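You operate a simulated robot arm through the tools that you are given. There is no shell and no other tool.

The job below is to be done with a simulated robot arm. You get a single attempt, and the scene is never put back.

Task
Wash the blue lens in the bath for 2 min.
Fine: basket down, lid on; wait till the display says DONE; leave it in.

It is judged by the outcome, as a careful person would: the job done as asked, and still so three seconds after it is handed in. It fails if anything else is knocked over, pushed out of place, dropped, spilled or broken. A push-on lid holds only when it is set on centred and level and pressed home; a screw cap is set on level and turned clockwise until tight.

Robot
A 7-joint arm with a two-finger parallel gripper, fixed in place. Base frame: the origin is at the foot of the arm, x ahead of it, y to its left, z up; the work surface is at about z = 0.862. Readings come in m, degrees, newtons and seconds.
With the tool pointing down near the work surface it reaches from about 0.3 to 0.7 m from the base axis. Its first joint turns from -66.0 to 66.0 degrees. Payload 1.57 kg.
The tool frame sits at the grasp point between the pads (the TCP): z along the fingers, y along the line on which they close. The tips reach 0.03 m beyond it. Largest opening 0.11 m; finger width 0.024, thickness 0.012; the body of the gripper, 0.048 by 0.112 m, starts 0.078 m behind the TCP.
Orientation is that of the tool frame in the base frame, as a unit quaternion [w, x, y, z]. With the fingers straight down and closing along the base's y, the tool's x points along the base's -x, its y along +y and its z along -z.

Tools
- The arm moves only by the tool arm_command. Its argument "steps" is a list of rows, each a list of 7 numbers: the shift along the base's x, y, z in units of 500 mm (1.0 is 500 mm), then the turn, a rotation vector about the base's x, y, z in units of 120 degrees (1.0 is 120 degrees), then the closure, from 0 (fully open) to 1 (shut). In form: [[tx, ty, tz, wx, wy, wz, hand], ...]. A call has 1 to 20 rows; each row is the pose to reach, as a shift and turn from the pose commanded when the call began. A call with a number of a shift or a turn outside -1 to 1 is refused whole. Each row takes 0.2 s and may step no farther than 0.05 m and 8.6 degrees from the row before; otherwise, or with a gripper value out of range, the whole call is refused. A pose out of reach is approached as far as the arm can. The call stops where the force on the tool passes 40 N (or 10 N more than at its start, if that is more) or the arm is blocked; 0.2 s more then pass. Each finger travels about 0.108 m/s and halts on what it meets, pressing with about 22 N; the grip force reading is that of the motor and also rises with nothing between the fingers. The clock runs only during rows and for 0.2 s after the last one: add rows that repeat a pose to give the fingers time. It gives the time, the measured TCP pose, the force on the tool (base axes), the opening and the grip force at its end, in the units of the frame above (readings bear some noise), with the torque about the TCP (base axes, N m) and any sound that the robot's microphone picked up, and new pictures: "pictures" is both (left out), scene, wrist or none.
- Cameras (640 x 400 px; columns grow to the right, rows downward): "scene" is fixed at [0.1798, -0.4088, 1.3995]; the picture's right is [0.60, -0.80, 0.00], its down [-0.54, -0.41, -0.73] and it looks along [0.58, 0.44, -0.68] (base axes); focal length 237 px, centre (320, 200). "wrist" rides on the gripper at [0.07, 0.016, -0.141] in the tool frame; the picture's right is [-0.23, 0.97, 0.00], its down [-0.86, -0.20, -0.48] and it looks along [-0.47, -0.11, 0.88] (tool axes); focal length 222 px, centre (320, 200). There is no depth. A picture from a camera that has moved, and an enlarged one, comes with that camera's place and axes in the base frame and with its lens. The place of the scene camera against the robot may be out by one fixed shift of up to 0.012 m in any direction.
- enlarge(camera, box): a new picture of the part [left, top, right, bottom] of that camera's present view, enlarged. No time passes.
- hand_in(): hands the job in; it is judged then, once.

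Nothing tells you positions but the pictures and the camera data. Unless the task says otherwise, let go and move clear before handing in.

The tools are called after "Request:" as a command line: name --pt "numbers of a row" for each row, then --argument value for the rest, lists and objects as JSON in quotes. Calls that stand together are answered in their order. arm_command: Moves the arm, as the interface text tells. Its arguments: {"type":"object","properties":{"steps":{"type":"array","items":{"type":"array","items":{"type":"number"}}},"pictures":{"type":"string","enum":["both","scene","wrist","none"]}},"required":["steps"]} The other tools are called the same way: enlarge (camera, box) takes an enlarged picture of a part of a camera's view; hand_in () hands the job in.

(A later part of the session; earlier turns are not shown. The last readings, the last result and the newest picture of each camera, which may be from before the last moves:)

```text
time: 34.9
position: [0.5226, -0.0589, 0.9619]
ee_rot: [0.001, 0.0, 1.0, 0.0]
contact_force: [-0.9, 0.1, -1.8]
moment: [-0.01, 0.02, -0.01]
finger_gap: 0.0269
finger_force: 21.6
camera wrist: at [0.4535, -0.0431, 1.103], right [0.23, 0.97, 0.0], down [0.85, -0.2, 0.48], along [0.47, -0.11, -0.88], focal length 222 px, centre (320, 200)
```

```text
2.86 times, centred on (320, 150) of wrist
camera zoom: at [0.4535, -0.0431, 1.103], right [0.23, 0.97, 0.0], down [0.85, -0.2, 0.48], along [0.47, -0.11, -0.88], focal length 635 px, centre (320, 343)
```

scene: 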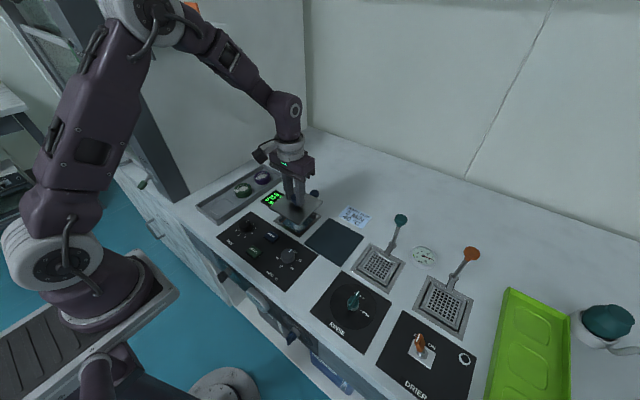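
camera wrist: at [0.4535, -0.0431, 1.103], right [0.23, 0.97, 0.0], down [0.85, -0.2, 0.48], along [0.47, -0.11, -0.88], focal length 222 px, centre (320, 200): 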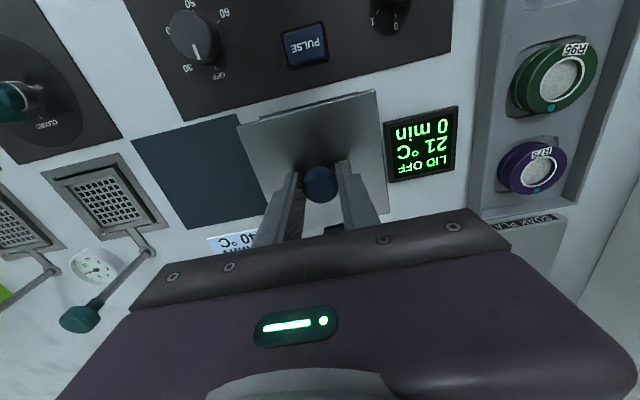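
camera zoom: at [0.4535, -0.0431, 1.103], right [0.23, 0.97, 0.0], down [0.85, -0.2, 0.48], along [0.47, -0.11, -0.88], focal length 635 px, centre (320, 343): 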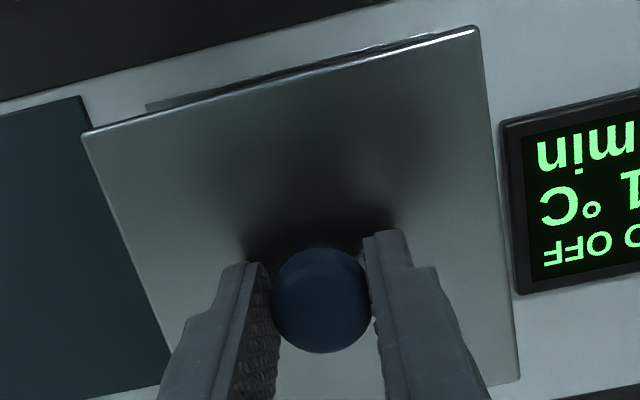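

The lid hovers nearly centred over the bath, about 1 mm too far in +y. I'll correct that and lower to about 10 mm above the frame for a final check.

Request:
arm_command --pt "0.0 -0.001 -0.03 0 0 0 0.9" --pt "0.0 -0.001 -0.06 0 0 0 0.9" --pt "0.0 -0.001 -0.07 0 0 0 0.9" --pt "0.0 -0.001 -0.07 0 0 0 0.9" --pt "0.0 -0.001 -0.07 0 0 0 0.9" --pictures "both"

Request:
enlarge --camera "scene" --box '[265, 180, 335, 250]'

Request:
enlarge --camera "wrist" --box '[224, 80, 416, 220]'

```text
time: 36.1
position: [0.5233, -0.0606, 0.9274]
ee_rot: [0.001, 0.0, 1.0, -0.001]
contact_force: [0.2, -1.0, -2.2]
moment: [0.0, -0.02, -0.01]
finger_gap: 0.027
finger_force: 21.8
camera wrist: at [0.4533, -0.0447, 1.0675], right [0.23, 0.97, 0.0], down [0.85, -0.2, 0.48], along [0.47, -0.11, -0.88], focal length 222 px, centre (320, 200)
```

scene: 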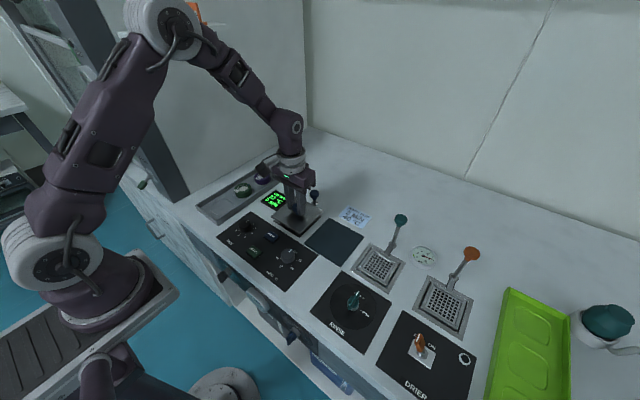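
wrist: 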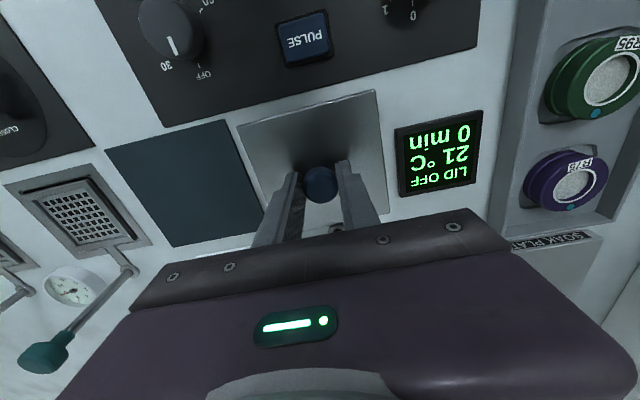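

```text
5.71 times, centred on (300, 215) of scene
camera zoom: at [0.1798, -0.4088, 1.3995], right [0.6, -0.8, 0.0], down [-0.54, -0.41, -0.73], along [0.58, 0.44, -0.68], focal length 1357 px, centre (434, 114)
```

zoom: 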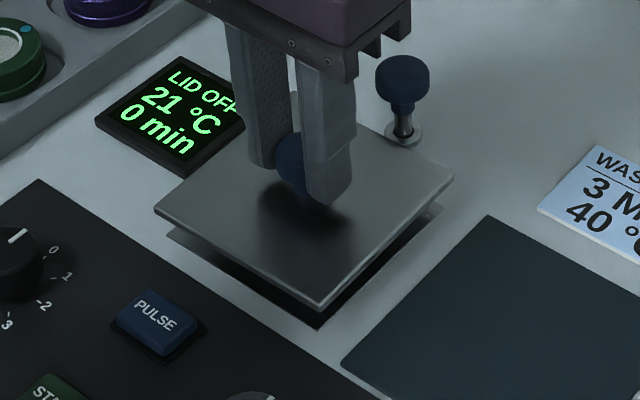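

```text
2.86 times, centred on (320, 150) of wrist
camera zoom: at [0.4533, -0.0447, 1.0675], right [0.23, 0.97, 0.0], down [0.85, -0.2, 0.48], along [0.47, -0.11, -0.88], focal length 635 px, centre (320, 343)
```

zoom: 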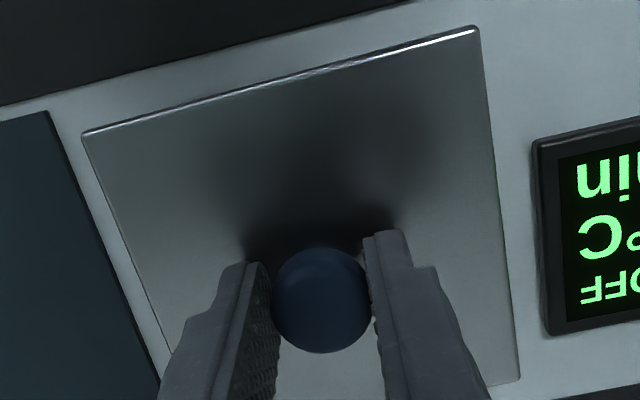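

The lid covers the frame evenly, about 1 mm low in y. I'll correct that and lower in small steps until contact.

Request:
arm_command --pt "0.001 0.0024 -0.005 0 0 0 0.9" --pt "0.001 0.0024 -0.01 0 0 0 0.9" --pt "0.001 0.0024 -0.016 0 0 0 0.9" --pt "0.001 0.0024 -0.016 0 0 0 0.9" --pictures "wrist"

Request:
enlarge --camera "scene" --box '[265, 180, 335, 250]'

```text
time: 37.1
position: [0.5236, -0.0583, 0.9175]
ee_rot: [0.0, 0.0, 1.0, 0.0]
contact_force: [0.1, 0.4, -1.8]
moment: [-0.02, 0.01, 0.01]
finger_gap: 0.0275
finger_force: 22.2
camera wrist: at [0.4538, -0.0428, 1.0589], right [0.23, 0.97, 0.0], down [0.85, -0.2, 0.48], along [0.47, -0.11, -0.88], focal length 222 px, centre (320, 200)
```

wrist: 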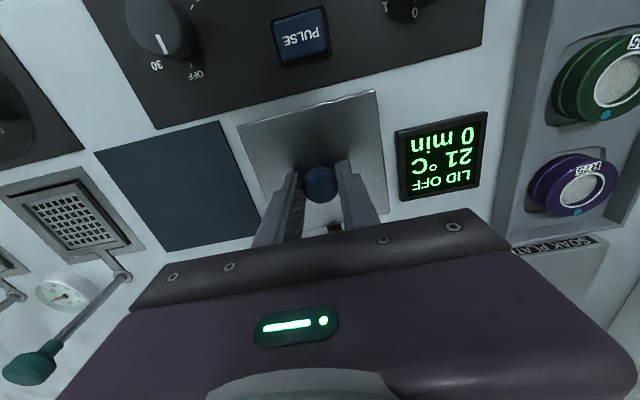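

```text
5.71 times, centred on (300, 215) of scene
camera zoom: at [0.1798, -0.4088, 1.3995], right [0.6, -0.8, 0.0], down [-0.54, -0.41, -0.73], along [0.58, 0.44, -0.68], focal length 1357 px, centre (434, 114)
```

zoom: 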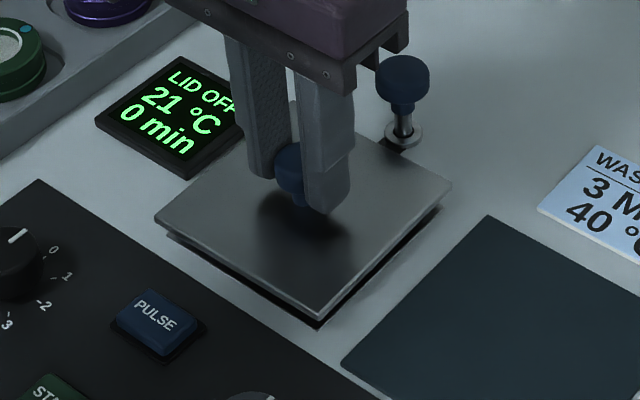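

The lid is now just above the frame. Continuing down with force checks.

Request:
arm_command --pt "0.0 -0.001 -0.003 0 0 0 0.9" --pt "0.0 -0.001 -0.006 0 0 0 0.9" --pt "0.0 -0.001 -0.006 0 0 0 0.9" --pictures "none"

Request:
arm_command --pt "0.0 0.0 -0.002 0 0 0 0.9" --pt "0.0 0.0 -0.004 0 0 0 0.9" --pt "0.0 0.0 -0.004 0 0 0 0.9" --pictures "wrist"

Request:
enlarge --camera "scene" --box '[265, 180, 335, 250]'

```text
time: 37.9
position: [0.524, -0.0607, 0.9147]
ee_rot: [0.001, -0.001, 1.0, 0.0]
contact_force: [0.1, 0.1, -2.9]
moment: [0.0, 0.01, -0.02]
finger_gap: 0.0272
finger_force: 21.9
```

```text
time: 38.7
position: [0.5232, -0.0582, 0.9122]
ee_rot: [0.0, 0.001, 1.0, 0.0]
contact_force: [-0.1, -0.2, -1.4]
moment: [-0.01, -0.02, 0.04]
finger_gap: 0.0274
finger_force: 21.5
camera wrist: at [0.4538, -0.0433, 1.0541], right [0.23, 0.97, 0.0], down [0.85, -0.2, 0.48], along [0.47, -0.11, -0.88], focal length 222 px, centre (320, 200)
```

wrist: 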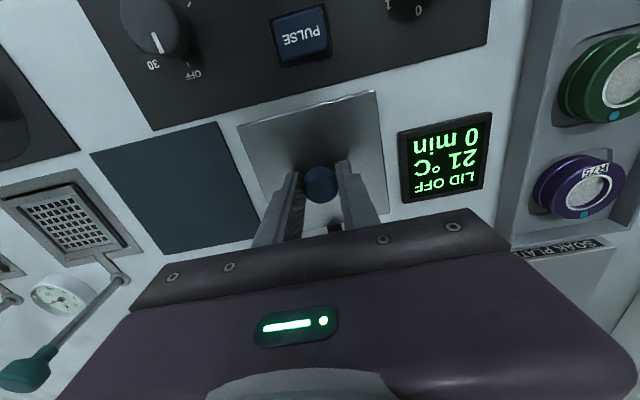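

```text
5.71 times, centred on (300, 215) of scene
camera zoom: at [0.1798, -0.4088, 1.3995], right [0.6, -0.8, 0.0], down [-0.54, -0.41, -0.73], along [0.58, 0.44, -0.68], focal length 1357 px, centre (434, 114)
```

zoom: 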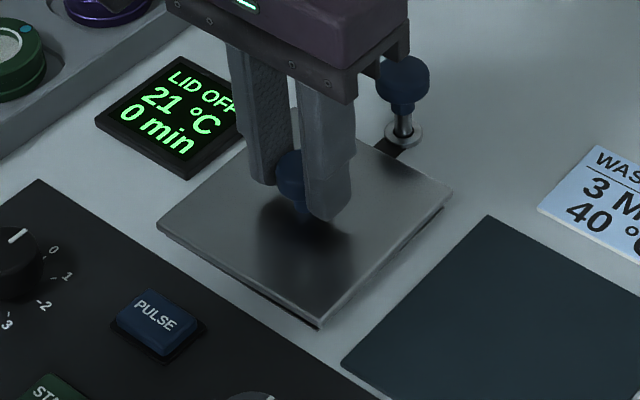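

Almost seated. Continuing the last few millimetres and pressing until force builds.

Request:
arm_command --pt "0.0 0.0 -0.002 0 0 0 0.9" --pt "0.0 0.0 -0.004 0 0 0 0.9" --pt "0.0 0.0 -0.004 0 0 0 0.9" --pictures "none"

Request:
arm_command --pt "0.0 0.0 -0.002 0 0 0 0.9" --pt "0.0 0.0 -0.004 0 0 0 0.9" --pt "0.0 0.0 -0.004 0 0 0 0.9" --pictures "scene"

Request:
enlarge --camera "scene" --box '[265, 180, 335, 250]'

```text
time: 39.5
position: [0.524, -0.0604, 0.9121]
ee_rot: [0.001, 0.001, 1.0, 0.001]
contact_force: [-0.5, 0.4, -1.9]
moment: [0.03, -0.01, 0.0]
finger_gap: 0.0272
finger_force: 21.7
```

```text
time: 40.3
position: [0.524, -0.0587, 0.9085]
ee_rot: [0.0, 0.0, 1.0, 0.0]
contact_force: [-0.3, -0.7, -0.9]
moment: [-0.01, 0.04, -0.03]
finger_gap: 0.0274
finger_force: 21.4
```

scene: 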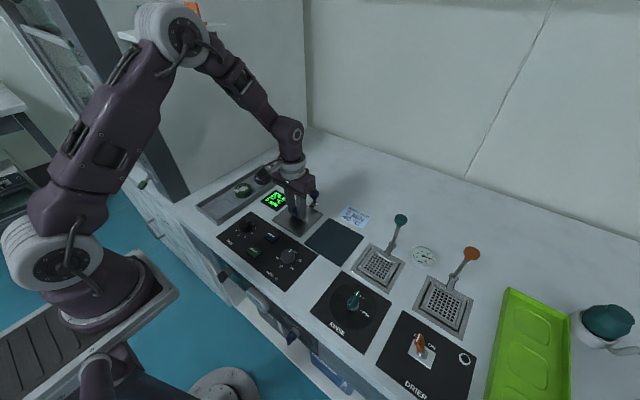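

```text
5.71 times, centred on (300, 215) of scene
camera zoom: at [0.1798, -0.4088, 1.3995], right [0.6, -0.8, 0.0], down [-0.54, -0.41, -0.73], along [0.58, 0.44, -0.68], focal length 1357 px, centre (434, 114)
```

zoom: 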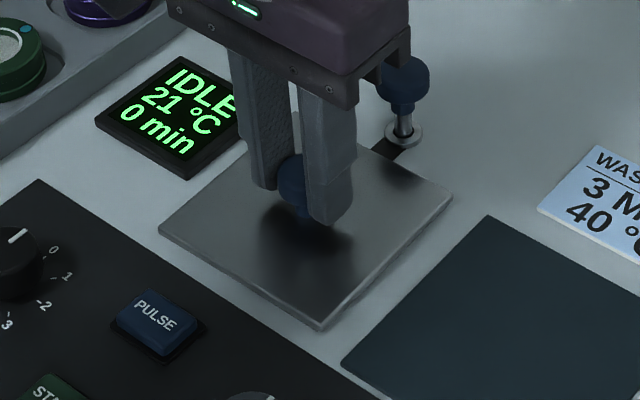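

The display changed from LID OFF to IDLE, so the lid is recognised. I'll press it home until force builds, keeping it level.

Request:
arm_command --pt "0.0 0.0 -0.002 0 0 0 0.9" --pt "0.0 0.0 -0.004 0 0 0 0.9" --pt "0.0 0.0 -0.004 0 0 0 0.9" --pictures "none"

Request:
arm_command --pt "0.0 0.0 -0.002 0 0 0 0.9" --pt "0.0 0.0 -0.002 0 0 0 0.9" --pictures "none"

```text
time: 41.1
position: [0.5249, -0.0606, 0.9069]
ee_rot: [0.001, 0.0, 1.0, 0.001]
contact_force: [-1.4, 5.3, 15.9]
moment: [0.13, -0.01, 0.0]
finger_gap: 0.0277
finger_force: 21.2
```

```text
time: 41.7
position: [0.5238, -0.0598, 0.9067]
ee_rot: [0.002, 0.0, 1.0, 0.0]
contact_force: [3.1, 4.7, 16.5]
moment: [0.08, -0.17, -0.01]
finger_gap: 0.0274
finger_force: 21.8
```

About 16 N resistance now, so the lid is at its seat. One more gentle press and a look.

Request:
arm_command --pt "0.0 0.0 -0.002 0 0 0 0.9" --pt "0.0 0.0 -0.004 0 0 0 0.9" --pt "0.0 0.0 -0.004 0 0 0 0.9" --pictures "both"

Request:
enlarge --camera "scene" --box '[265, 180, 335, 250]'

Request:
enlarge --camera "wrist" --box '[224, 80, 416, 220]'

```text
time: 42.5
position: [0.5244, -0.0592, 0.9049]
ee_rot: [0.0, 0.0, 1.0, 0.001]
contact_force: [4.1, 5.9, 15.4]
moment: [0.1, -0.21, 0.01]
finger_gap: 0.027
finger_force: 22.1
camera wrist: at [0.4541, -0.0434, 1.0453], right [0.23, 0.97, 0.0], down [0.85, -0.2, 0.48], along [0.47, -0.11, -0.88], focal length 222 px, centre (320, 200)
```

scene: 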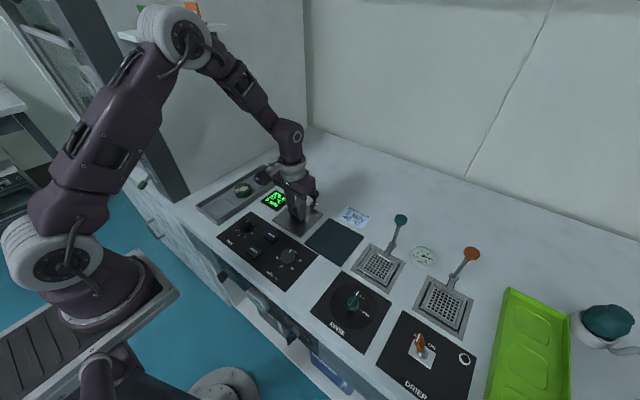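
wrist: 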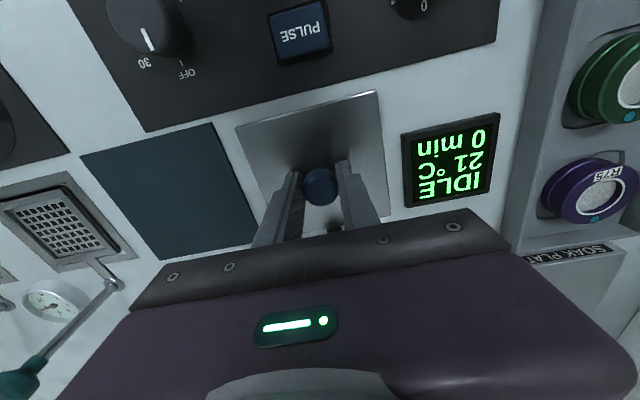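

```text
5.71 times, centred on (300, 215) of scene
camera zoom: at [0.1796, -0.4087, 1.3996], right [0.6, -0.8, 0.0], down [-0.54, -0.41, -0.73], along [0.58, 0.44, -0.68], focal length 1357 px, centre (434, 114)
```

zoom: 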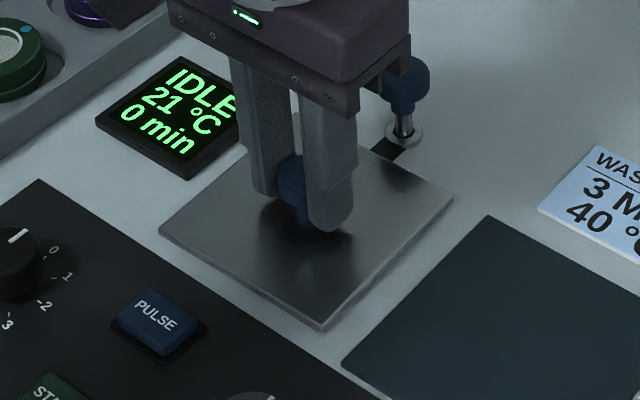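

```text
2.86 times, centred on (320, 150) of wrist
camera zoom: at [0.4541, -0.0434, 1.0453], right [0.23, 0.97, 0.0], down [0.85, -0.2, 0.48], along [0.47, -0.11, -0.88], focal length 635 px, centre (320, 343)
```

zoom: 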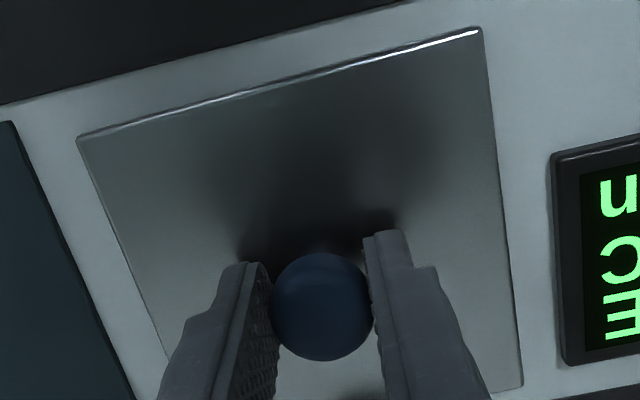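

The lid is seated and the fingers have begun to slip on the knob at about 16 N. I'll release, rise, close the fingers and press on top of the knob to make sure it is home.

Request:
arm_command --pt "0.0 0.0 0.002 0 0 0 0.7" --pt "0.0 0.0 0.004 0 0 0 0.5" --pt "0.0 0.0 0.004 0 0 0 0.45" --pt "0.0 0.0 0.03 0 0 0 0.45" --pt "0.0 0.0 0.08 0 0 0 0.45" --pt "0.0 0.0 0.12 0 0 0 0.45" --pt "0.0 0.0 0.12 0 0 0 0.8" --pt "0.0 0.0 0.12 0 0 0 1.0" --pt "0.0 0.0 0.12 0 0 0 1.0" --pictures "both"

Request:
enlarge --camera "scene" --box '[265, 170, 335, 250]'

Request:
enlarge --camera "wrist" --box '[224, 80, 416, 220]'

```text
time: 44.5
position: [0.5219, -0.0606, 0.9631]
ee_rot: [0.002, 0.0, 1.0, 0.0]
contact_force: [-0.1, -0.3, 0.0]
moment: [0.02, -0.01, -0.01]
finger_gap: 0.0
finger_force: 21.5
camera wrist: at [0.4531, -0.0446, 1.1043], right [0.23, 0.97, 0.0], down [0.85, -0.2, 0.48], along [0.47, -0.11, -0.88], focal length 222 px, centre (320, 200)
```

scene: 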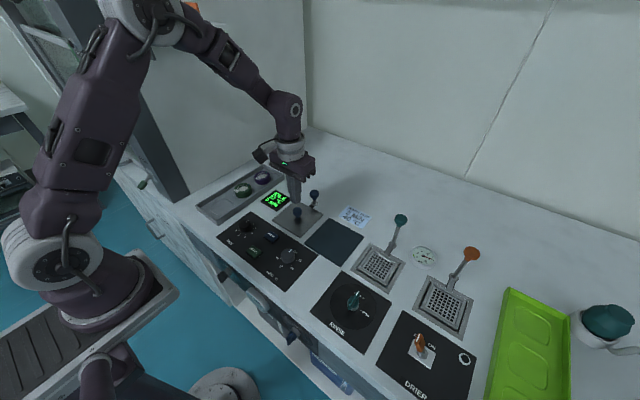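
wrist: 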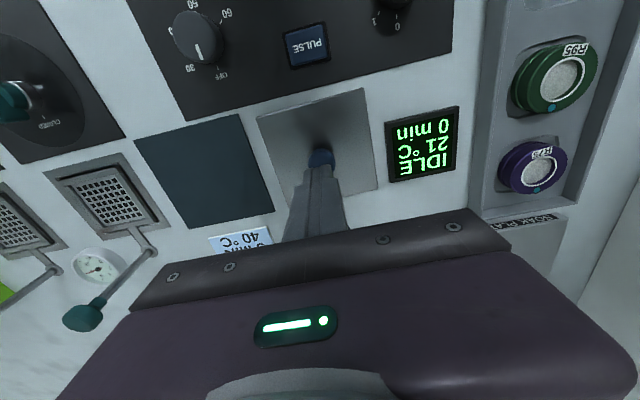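

```text
5.00 times, centred on (300, 210) of scene
camera zoom: at [0.1798, -0.4088, 1.3995], right [0.6, -0.8, 0.0], down [-0.54, -0.41, -0.73], along [0.58, 0.44, -0.68], focal length 1187 px, centre (420, 150)
```

zoom: 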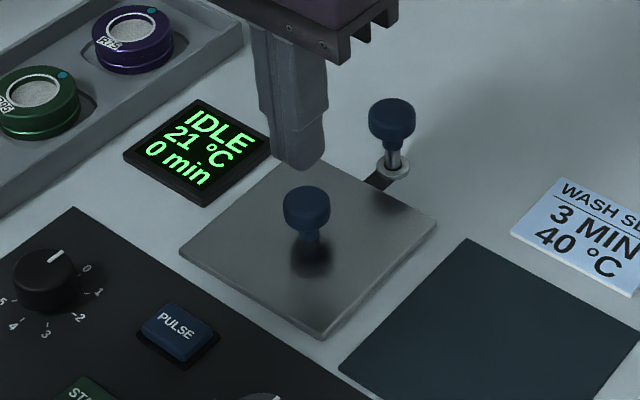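

```text
2.86 times, centred on (320, 150) of wrist
camera zoom: at [0.4531, -0.0446, 1.1043], right [0.23, 0.97, 0.0], down [0.85, -0.2, 0.48], along [0.47, -0.11, -0.88], focal length 635 px, centre (320, 343)
```

zoom: 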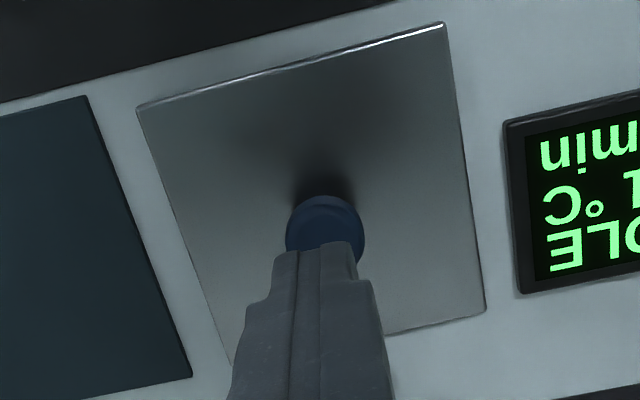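

The lid is flush and the display shows IDLE. Pressing down on top of the knob with the closed fingertips.

Request:
arm_command --pt "0.0 0.002 -0.02 0 0 0 1.0" --pt "0.0 0.002 -0.036 0 0 0 1.0" --pt "0.0 0.002 -0.04 0 0 0 1.0" --pt "0.0 0.002 -0.044 0 0 0 1.0" --pt "0.0 0.002 -0.048 0 0 0 1.0" --pt "0.0 0.002 -0.052 0 0 0 1.0" --pt "0.0 0.002 -0.056 0 0 0 1.0" --pt "0.0 0.002 -0.06 0 0 0 1.0" --pt "0.0 0.002 -0.064 0 0 0 1.0" --pt "0.0 0.002 -0.068 0 0 0 1.0" --pt "0.0 0.002 -0.072 0 0 0 1.0" --pictures "scene"

Request:
enlarge --camera "scene" --box '[265, 170, 335, 250]'

```text
time: 46.9
position: [0.5241, -0.0579, 0.9281]
ee_rot: [0.001, 0.0, 1.0, 0.001]
contact_force: [0.4, 0.4, 0.0]
moment: [-0.04, -0.01, 0.0]
finger_gap: 0.0
finger_force: 21.1
```

scene: 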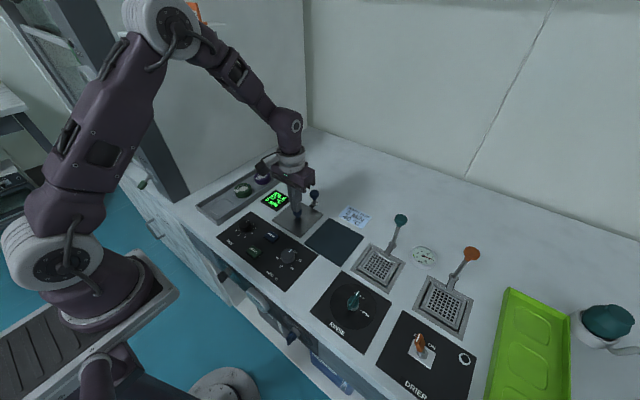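

```text
5.00 times, centred on (300, 210) of scene
camera zoom: at [0.1798, -0.4088, 1.3995], right [0.6, -0.8, 0.0], down [-0.54, -0.41, -0.73], along [0.58, 0.44, -0.68], focal length 1187 px, centre (420, 150)
```

zoom: 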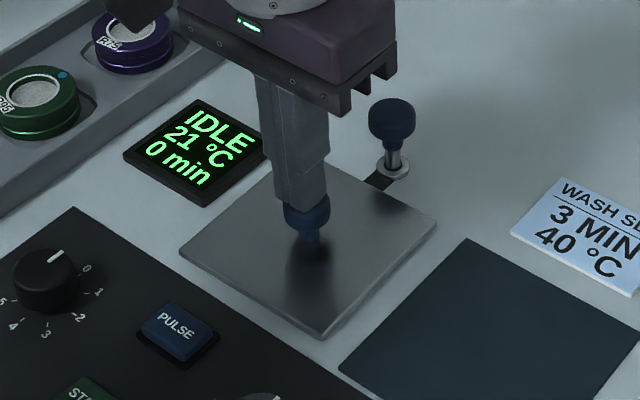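

No contact yet, with the tips just above the knob. Continuing in 1–2 mm steps.

Request:
arm_command --pt "0.0 0.0 -0.003 0 0 0 1.0" --pt "0.0 0.0 -0.006 0 0 0 1.0" --pt "0.0 0.0 -0.009 0 0 0 1.0" --pt "0.0 0.0 -0.012 0 0 0 1.0" --pt "0.0 0.0 -0.015 0 0 0 1.0" --pt "0.0 0.0 -0.018 0 0 0 1.0" --pt "0.0 0.0 -0.021 0 0 0 1.0" --pt "0.0 0.0 -0.024 0 0 0 1.0" --pt "0.0 0.0 -0.027 0 0 0 1.0" --pictures "scene"

Request:
enlarge --camera "scene" --box '[265, 170, 335, 250]'

```text
time: 47.6
position: [0.5254, -0.0589, 0.9278]
ee_rot: [0.003, 0.001, 1.0, -0.001]
contact_force: [-4.7, 0.5, 12.4]
moment: [0.0, 0.26, -0.01]
finger_gap: 0.0
finger_force: 21.9
stopped in row 3: the force on the tool passed its limit at 45 N (the readings are from after the stop); the commanded pose is now the measured one
```

scene: 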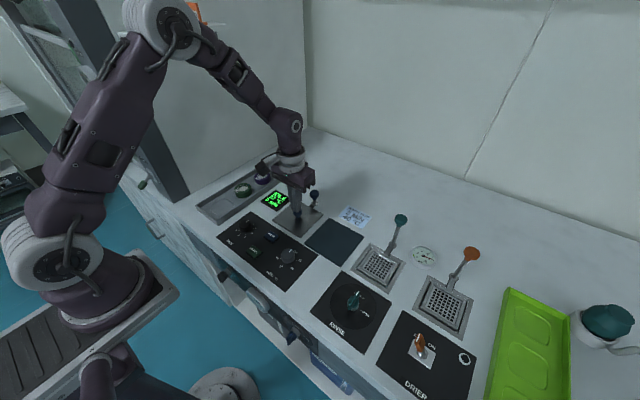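

```text
5.00 times, centred on (300, 210) of scene
camera zoom: at [0.1795, -0.4088, 1.3996], right [0.6, -0.8, 0.0], down [-0.54, -0.41, -0.73], along [0.58, 0.44, -0.68], focal length 1187 px, centre (420, 150)
```

zoom: 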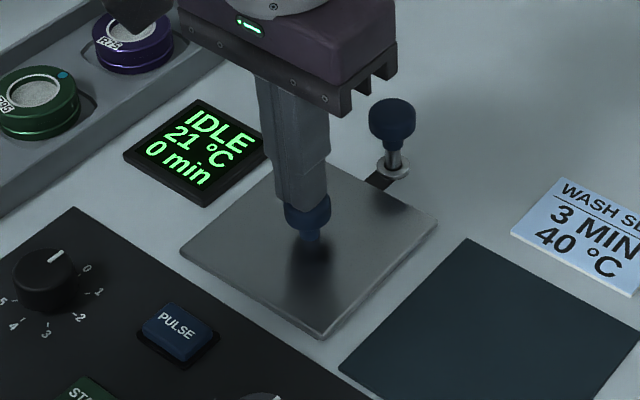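

Pressed with over 40 N and the lid is home. The MIN dial is at about (0.402, 0.032), numbered clockwise at about 45° per minute, so 0→2 is about 90° clockwise. I'll rise and move over it with the gripper turned +45°, to leave room for the turn.

Request:
arm_command --pt "0 0 0.04 0 0 0 1.0" --pt "0 0 0.12 0 0.003 0 1.0" --pt "-0.041 0.0306 0.124 0 0.003 0.0625 0.8" --pt "-0.082 0.0613 0.124 0 0.003 0.125 0.6" --pt "-0.123 0.0919 0.124 0 0.003 0.1875 0.4" --pt "-0.1645 0.1225 0.124 0 0.003 0.25 0.4" --pt "-0.2056 0.1531 0.124 0 0.003 0.3125 0.4" --pt "-0.2468 0.1838 0.124 0 0.003 0.375 0.4" --pt "-0.2468 0.1838 0.124 0 0.003 0.375 0.4" --pt "-0.2468 0.1838 0.124 0 0.003 0.375 0.4" --pictures "both"

Request:
enlarge --camera "scene" --box '[215, 170, 335, 270]'

Request:
enlarge --camera "wrist" --box '[224, 80, 416, 220]'

```text
time: 49.8
position: [0.4021, 0.0349, 0.988]
ee_rot: [-0.001, -0.383, 0.924, 0.001]
contact_force: [0.2, -0.7, 0.0]
moment: [0.03, 0.0, -0.01]
finger_gap: 0.066
finger_force: 0.0
camera wrist: at [0.3418, -0.0026, 1.13], right [-0.53, 0.85, 0.0], down [0.75, 0.46, 0.48], along [0.4, 0.25, -0.88], focal length 222 px, centre (320, 200)
```

scene: 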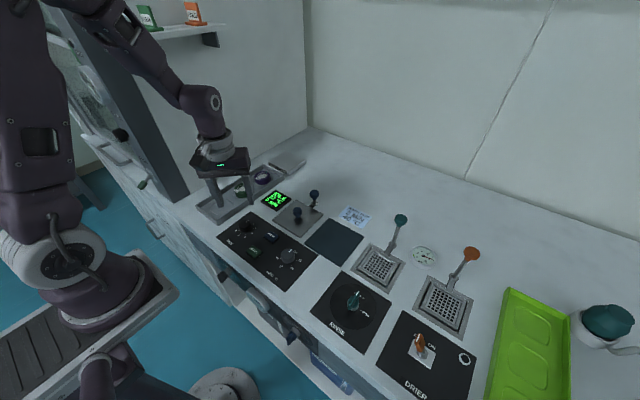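
wrist: 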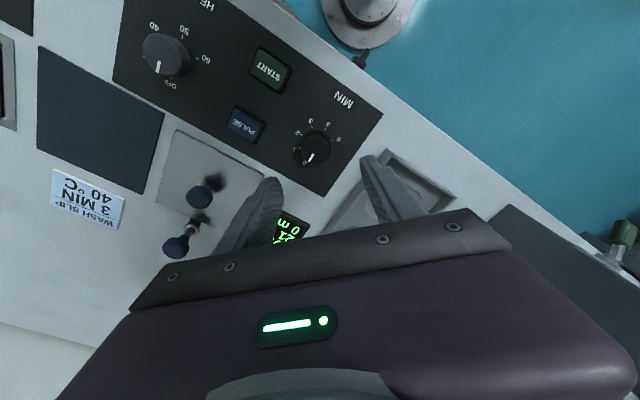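

```text
4.00 times, centred on (275, 220) of scene
camera zoom: at [0.1798, -0.4088, 1.3995], right [0.6, -0.8, 0.0], down [-0.54, -0.41, -0.73], along [0.58, 0.44, -0.68], focal length 950 px, centre (500, 120)
```

zoom: 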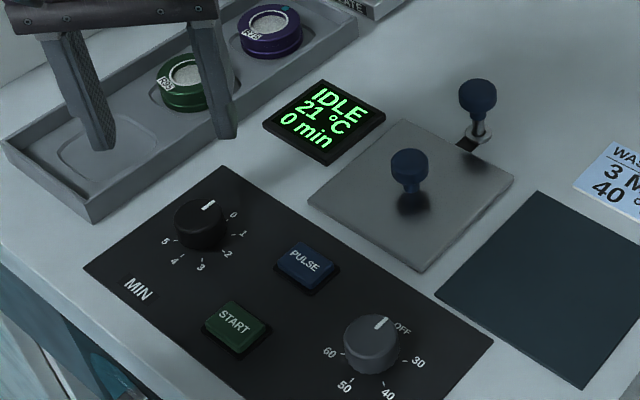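

```text
2.86 times, centred on (320, 150) of wrist
camera zoom: at [0.3418, -0.0026, 1.13], right [-0.53, 0.85, 0.0], down [0.75, 0.46, 0.48], along [0.4, 0.25, -0.88], focal length 635 px, centre (320, 343)
```

zoom: 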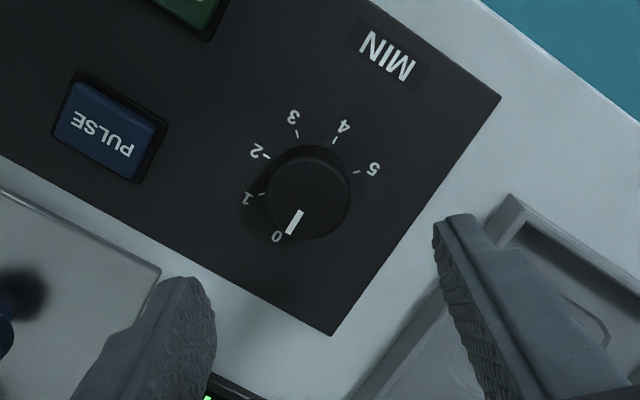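

The dial sits at about (0.402, 0.0293) and is about 33 mm across, with its pointer at 0. I'll re-centre and descend partway to verify.

Request:
arm_command --pt "0 -0.0126 -0.03 0 0 0 0.4" --pt "0 -0.0126 -0.06 0 0 0 0.4" --pt "0 -0.0126 -0.1 0 0 0 0.4" --pt "0 -0.0126 -0.1 0 0 0 0.4" --pt "0 -0.0126 -0.1 0 0 0 0.4" --pictures "both"

Request:
enlarge --camera "scene" --box '[215, 170, 335, 270]'

Request:
enlarge --camera "wrist" --box '[224, 80, 416, 220]'

```text
time: 51.0
position: [0.401, 0.0268, 0.9396]
ee_rot: [-0.001, -0.382, 0.924, 0.001]
contact_force: [-1.0, -0.4, 0.0]
moment: [-0.01, 0.02, 0.02]
finger_gap: 0.066
finger_force: 0.0
camera wrist: at [0.3406, -0.0103, 1.0811], right [-0.53, 0.85, 0.0], down [0.75, 0.46, 0.48], along [0.4, 0.25, -0.88], focal length 222 px, centre (320, 200)
```

scene: 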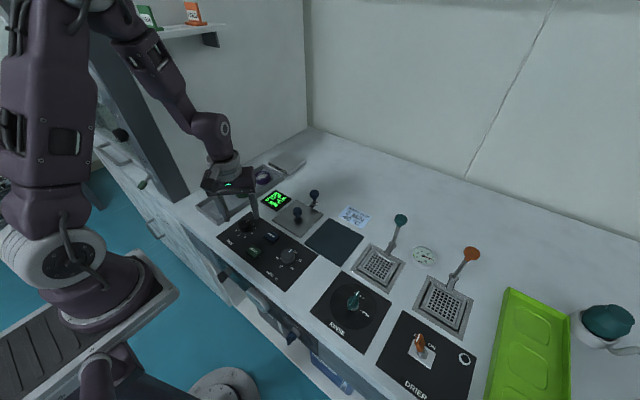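
wrist: 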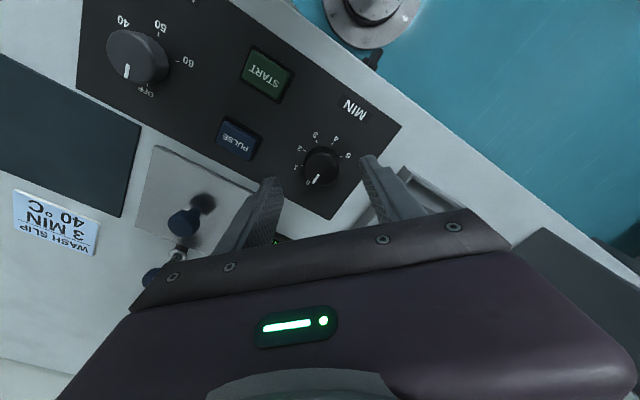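

```text
4.00 times, centred on (275, 220) of scene
camera zoom: at [0.1798, -0.4088, 1.3995], right [0.6, -0.8, 0.0], down [-0.54, -0.41, -0.73], along [0.58, 0.44, -0.68], focal length 950 px, centre (500, 120)
```

zoom: 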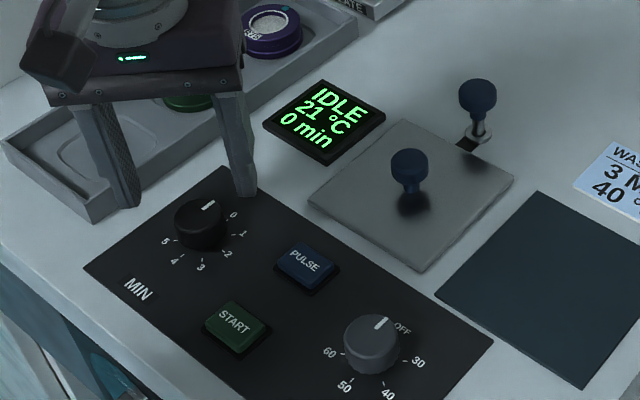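

```text
2.86 times, centred on (320, 150) of wrist
camera zoom: at [0.3406, -0.0103, 1.0811], right [-0.53, 0.85, 0.0], down [0.75, 0.46, 0.48], along [0.4, 0.25, -0.88], focal length 635 px, centre (320, 343)
```

zoom: 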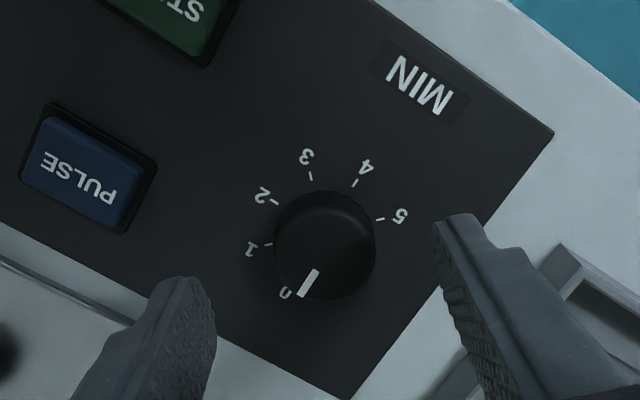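

Fingers are symmetric about the dial, needing about +2 mm in x and +2.7 mm in y. I'll correct and descend around it.

Request:
arm_command --pt "0.0044 0.0054 -0.02 0 0 0 0.4" --pt "0.0044 0.0054 -0.04 0 0 0 0.4" --pt "0.0044 0.0054 -0.06 0 0 0 0.4" --pt "0.0044 0.0054 -0.072 0 0 0 0.4" --pt "0.0044 0.0054 -0.072 0 0 0 0.4" --pictures "both"

Request:
enlarge --camera "scene" --box '[205, 180, 295, 270]'

Request:
enlarge --camera "wrist" --box '[224, 80, 416, 220]'

```text
time: 52.2
position: [0.4038, 0.0303, 0.9032]
ee_rot: [-0.001, -0.383, 0.924, 0.002]
contact_force: [-0.3, -0.1, 0.9]
moment: [-0.03, 0.02, -0.03]
finger_gap: 0.0658
finger_force: 0.0
camera wrist: at [0.3432, -0.0081, 1.0451], right [-0.53, 0.85, 0.0], down [0.75, 0.46, 0.48], along [0.4, 0.25, -0.88], focal length 222 px, centre (320, 200)
```

scene: 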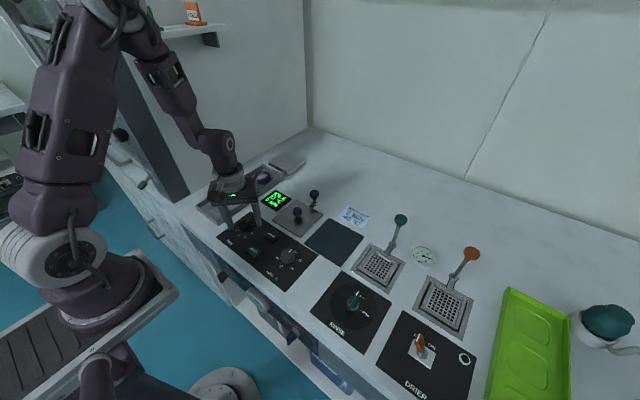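
wrist: 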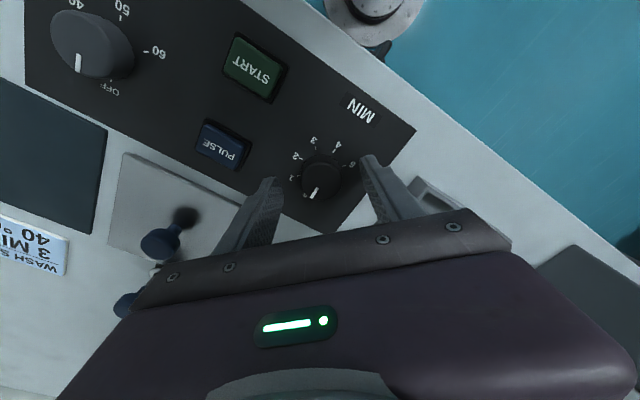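

```text
4.44 times, centred on (250, 225) of scene
camera zoom: at [0.1798, -0.4088, 1.3995], right [0.6, -0.8, 0.0], down [-0.54, -0.41, -0.73], along [0.58, 0.44, -0.68], focal length 1055 px, centre (631, 89)
```

zoom: 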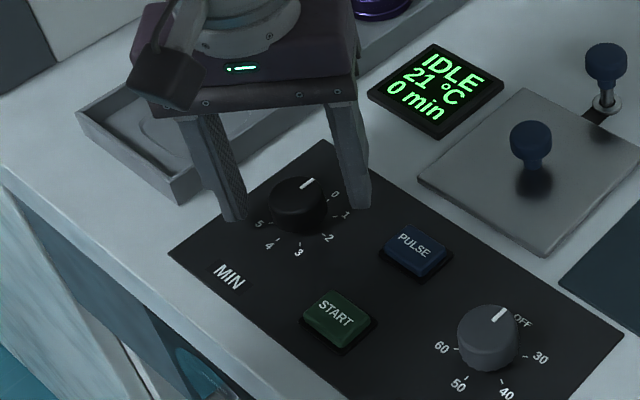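

```text
2.86 times, centred on (320, 150) of wrist
camera zoom: at [0.3432, -0.0081, 1.0451], right [-0.53, 0.85, 0.0], down [0.75, 0.46, 0.48], along [0.4, 0.25, -0.88], focal length 635 px, centre (320, 343)
```

zoom: 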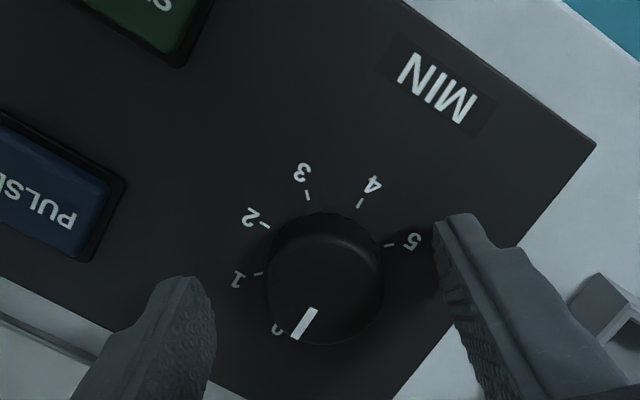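

Well aligned around the dial. Lowering 2 mm more and closing on it.

Request:
arm_command --pt "0 0 -0.004 0 0 0 0.5" --pt "0 0 -0.004 0 0 0 0.7" --pt "0 0 -0.004 0 0 0 0.85" --pt "0 0 -0.004 0 0 0 0.85" --pt "0 0 -0.004 0 0 0 0.85" --pictures "wrist"

Request:
enlarge --camera "wrist" --box '[224, 80, 416, 220]'

```text
time: 53.4
position: [0.4023, 0.0308, 0.9017]
ee_rot: [-0.002, -0.384, 0.923, 0.001]
contact_force: [-11.2, 16.2, -0.5]
moment: [0.33, -0.09, 0.0]
finger_gap: 0.0335
finger_force: 41.2
camera wrist: at [0.3426, -0.0072, 1.0432], right [-0.53, 0.85, 0.0], down [0.75, 0.46, 0.48], along [0.4, 0.25, -0.88], focal length 222 px, centre (320, 200)
```

wrist: 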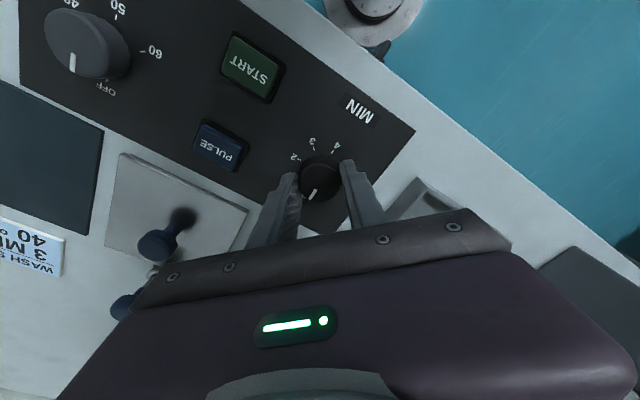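

```text
2.86 times, centred on (320, 150) of wrist
camera zoom: at [0.3426, -0.0072, 1.0432], right [-0.53, 0.85, 0.0], down [0.75, 0.46, 0.48], along [0.4, 0.25, -0.88], focal length 635 px, centre (320, 343)
```

zoom: 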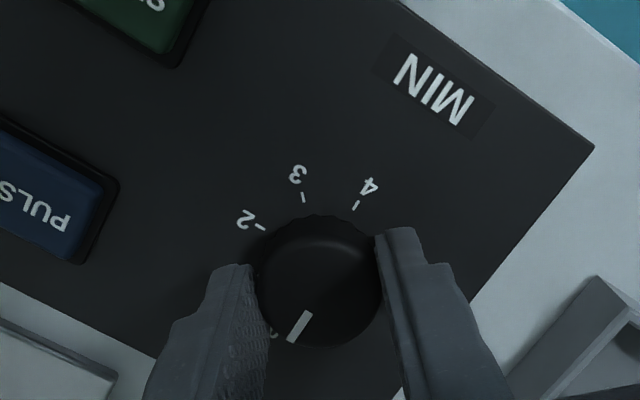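

Gripped, with some sideways load because the fixed dial is about 1 mm off my centre. I'll shift to relieve that before turning.

Request:
arm_command --pt "-0.0014 0.002 0 0 0 0 0.85" --pt "-0.0014 0.002 0 0 0 0 0.85" --pictures "none"

```text
time: 54.0
position: [0.4021, 0.0306, 0.9022]
ee_rot: [-0.002, -0.383, 0.924, 0.001]
contact_force: [-12.8, 12.0, 2.0]
moment: [0.32, -0.25, -0.02]
finger_gap: 0.0333
finger_force: 41.6
```

Slight relief only. I'll shift a bit further along the closing axis and check again.

Request:
arm_command --pt "-0.002 0.002 0 0 0 0 0.85" --pt "-0.002 0.002 0 0 0 0 0.85" --pt "-0.002 0.002 0 0 0 0 0.85" --pictures "wrist"

Request:
enlarge --camera "wrist" --box '[224, 80, 416, 220]'

```text
time: 54.8
position: [0.4019, 0.0302, 0.9014]
ee_rot: [0.0, -0.382, 0.924, 0.0]
contact_force: [4.1, -12.3, -6.1]
moment: [-1.03, -0.21, -0.02]
finger_gap: 0.0337
finger_force: 41.7
camera wrist: at [0.3421, -0.0068, 1.0431], right [-0.53, 0.85, 0.0], down [0.75, 0.46, 0.48], along [0.41, 0.25, -0.88], focal length 222 px, centre (320, 200)
```

wrist: 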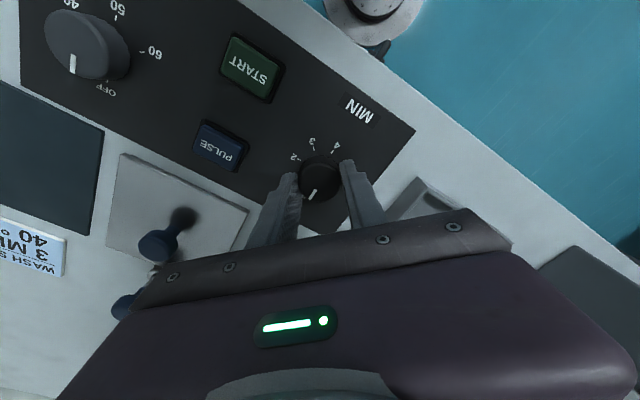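

```text
2.86 times, centred on (320, 150) of wrist
camera zoom: at [0.3421, -0.0068, 1.0431], right [-0.53, 0.85, 0.0], down [0.75, 0.46, 0.48], along [0.41, 0.25, -0.88], focal length 635 px, centre (320, 343)
```

zoom: 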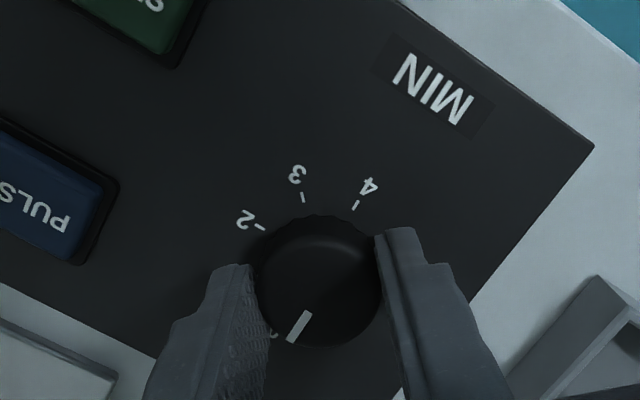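

The load reversed, so the neutral point is about 0.6 mm back. I'll return there and start turning clockwise, stopping at 45° to check.

Request:
arm_command --pt "0.0008 -0.0008 0 0 0 0 0.85" --pt "0.0008 -0.0008 0 0 0 0 0.85" --pt "0.0008 -0.0008 0 0 0 -0.0625 0.85" --pt "0.0008 -0.0008 0 0 0 -0.125 0.85" --pt "0.0008 -0.0008 0 0 0 -0.1875 0.85" --pt "0.0008 -0.0008 0 0 0 -0.25 0.85" --pt "0.0008 -0.0008 0 0 0 -0.3125 0.85" --pt "0.0008 -0.0008 0 0 0 -0.375 0.85" --pt "0.0008 -0.0008 0 0 0 -0.375 0.85" --pictures "both"

Request:
enlarge --camera "wrist" --box '[224, 80, 416, 220]'

Request:
enlarge --camera "scene" --box '[205, 180, 295, 270]'

```text
time: 56.1
position: [0.4031, 0.03, 0.9]
ee_rot: [0.001, -0.171, 0.985, 0.001]
contact_force: [-1.5, -5.7, 1.4]
moment: [-0.51, -0.29, 0.03]
finger_gap: 0.0337
finger_force: 41.7
stopped in row 6: the force on the tool passed its limit at 42 N (the readings are from after the stop); the commanded pose is now the measured one
camera wrist: at [0.3318, 0.0222, 1.0429], right [-0.11, 0.99, 0.0], down [0.87, 0.1, 0.48], along [0.48, 0.06, -0.88], focal length 222 px, centre (320, 200)
```

scene: 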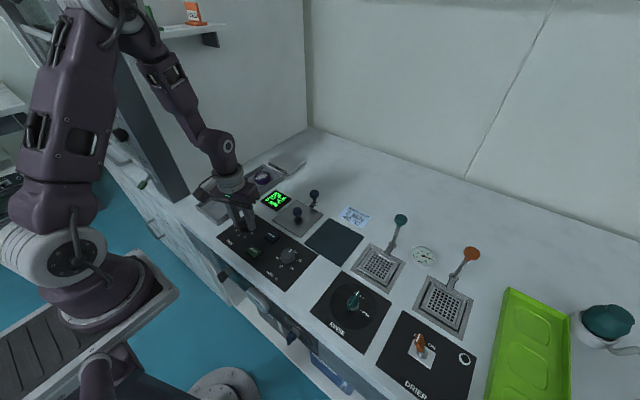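
wrist: 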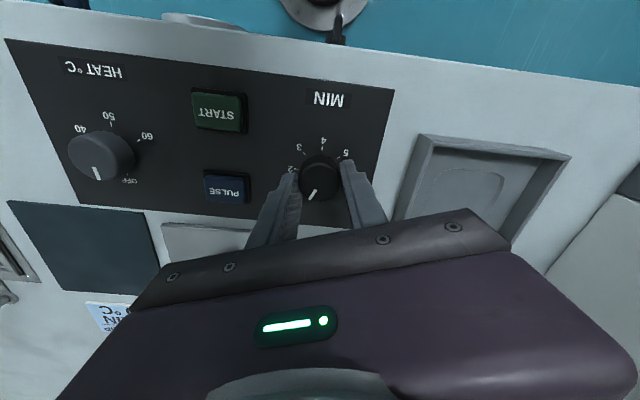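

```text
2.86 times, centred on (320, 150) of wrist
camera zoom: at [0.3318, 0.0222, 1.0429], right [-0.11, 0.99, 0.0], down [0.87, 0.1, 0.48], along [0.48, 0.06, -0.88], focal length 635 px, centre (320, 343)
```

zoom: 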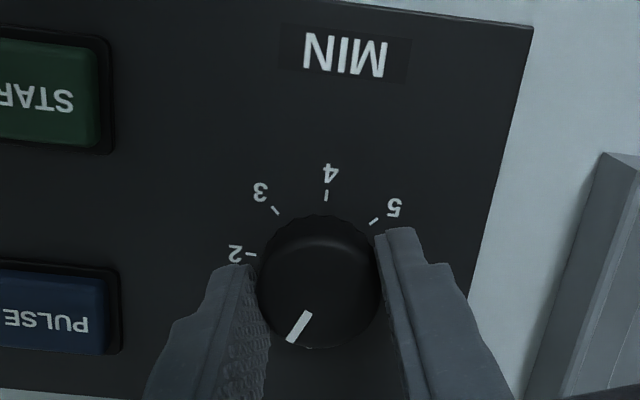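

```text
4.44 times, centred on (250, 225) of scene
camera zoom: at [0.1798, -0.4089, 1.3995], right [0.6, -0.8, 0.0], down [-0.54, -0.41, -0.73], along [0.58, 0.44, -0.68], focal length 1055 px, centre (631, 89)
```

zoom: 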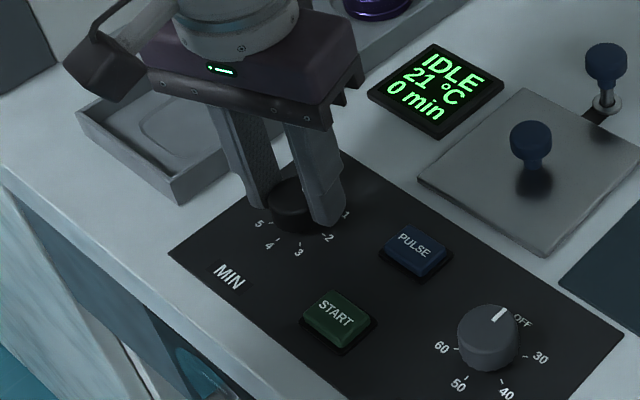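

The dial is turning with the gripper (about 25° so far); the stop came from sideways load. I'll continue in smaller increments, easing slightly toward -y.

Request:
arm_command --pt "0 -0.0008 0 0 0 -0.03 0.85" --pt "0 -0.0008 0 0 0 -0.06 0.85" --pt "0 -0.0008 0 0 0 -0.09 0.85" --pt "0 -0.0008 0 0 0 -0.12 0.85" --pt "0 -0.0008 0 0 0 -0.12 0.85" --pictures "none"

```text
time: 57.3
position: [0.4022, 0.0295, 0.9012]
ee_rot: [0.0, -0.046, 0.999, 0.001]
contact_force: [-2.0, -6.9, -29.6]
moment: [-0.54, -0.33, 0.0]
finger_gap: 0.0337
finger_force: 41.8
```

About 40° turned so far, with some vertical pull building up. I'll ease down a millimetre and re-read before continuing.

Request:
arm_command --pt "0 -0.0006 -0.002 0 0 0 0.85" --pt "0 -0.0006 -0.002 0 0 0 0.85" --pictures "wrist"

Request:
enlarge --camera "wrist" --box '[224, 80, 416, 220]'

Request:
enlarge --camera "scene" --box '[205, 180, 295, 270]'

```text
time: 57.9
position: [0.4023, 0.0296, 0.9025]
ee_rot: [0.001, -0.048, 0.999, 0.001]
contact_force: [-2.7, -1.1, 19.4]
moment: [-0.48, 1.06, -0.04]
finger_gap: 0.0338
finger_force: 41.6
camera wrist: at [0.3317, 0.0397, 1.0429], right [0.14, 0.99, 0.0], down [0.87, -0.12, 0.48], along [0.48, -0.06, -0.88], focal length 222 px, centre (320, 200)
```

wrist: 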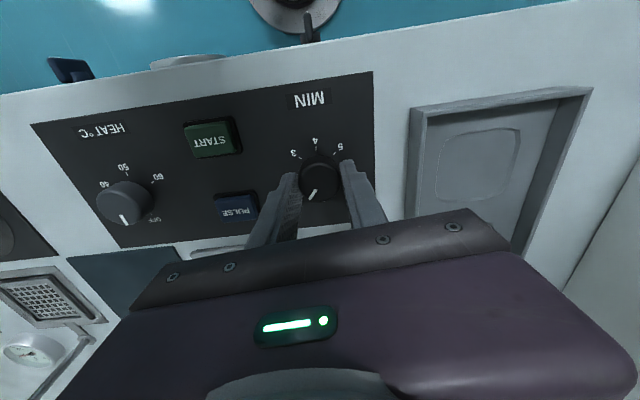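

```text
2.86 times, centred on (320, 150) of wrist
camera zoom: at [0.3317, 0.0397, 1.0429], right [0.14, 0.99, 0.0], down [0.87, -0.12, 0.48], along [0.48, -0.06, -0.88], focal length 635 px, centre (320, 343)
```

zoom: 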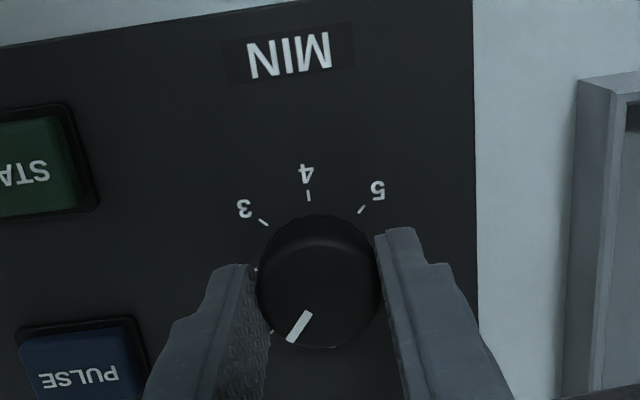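

```text
4.44 times, centred on (250, 225) of scene
camera zoom: at [0.1795, -0.4089, 1.3996], right [0.6, -0.8, 0.0], down [-0.54, -0.41, -0.73], along [0.58, 0.44, -0.68], focal length 1055 px, centre (631, 89)
```

zoom: 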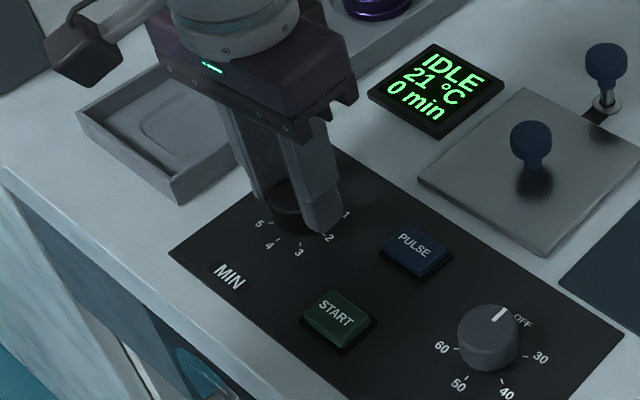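

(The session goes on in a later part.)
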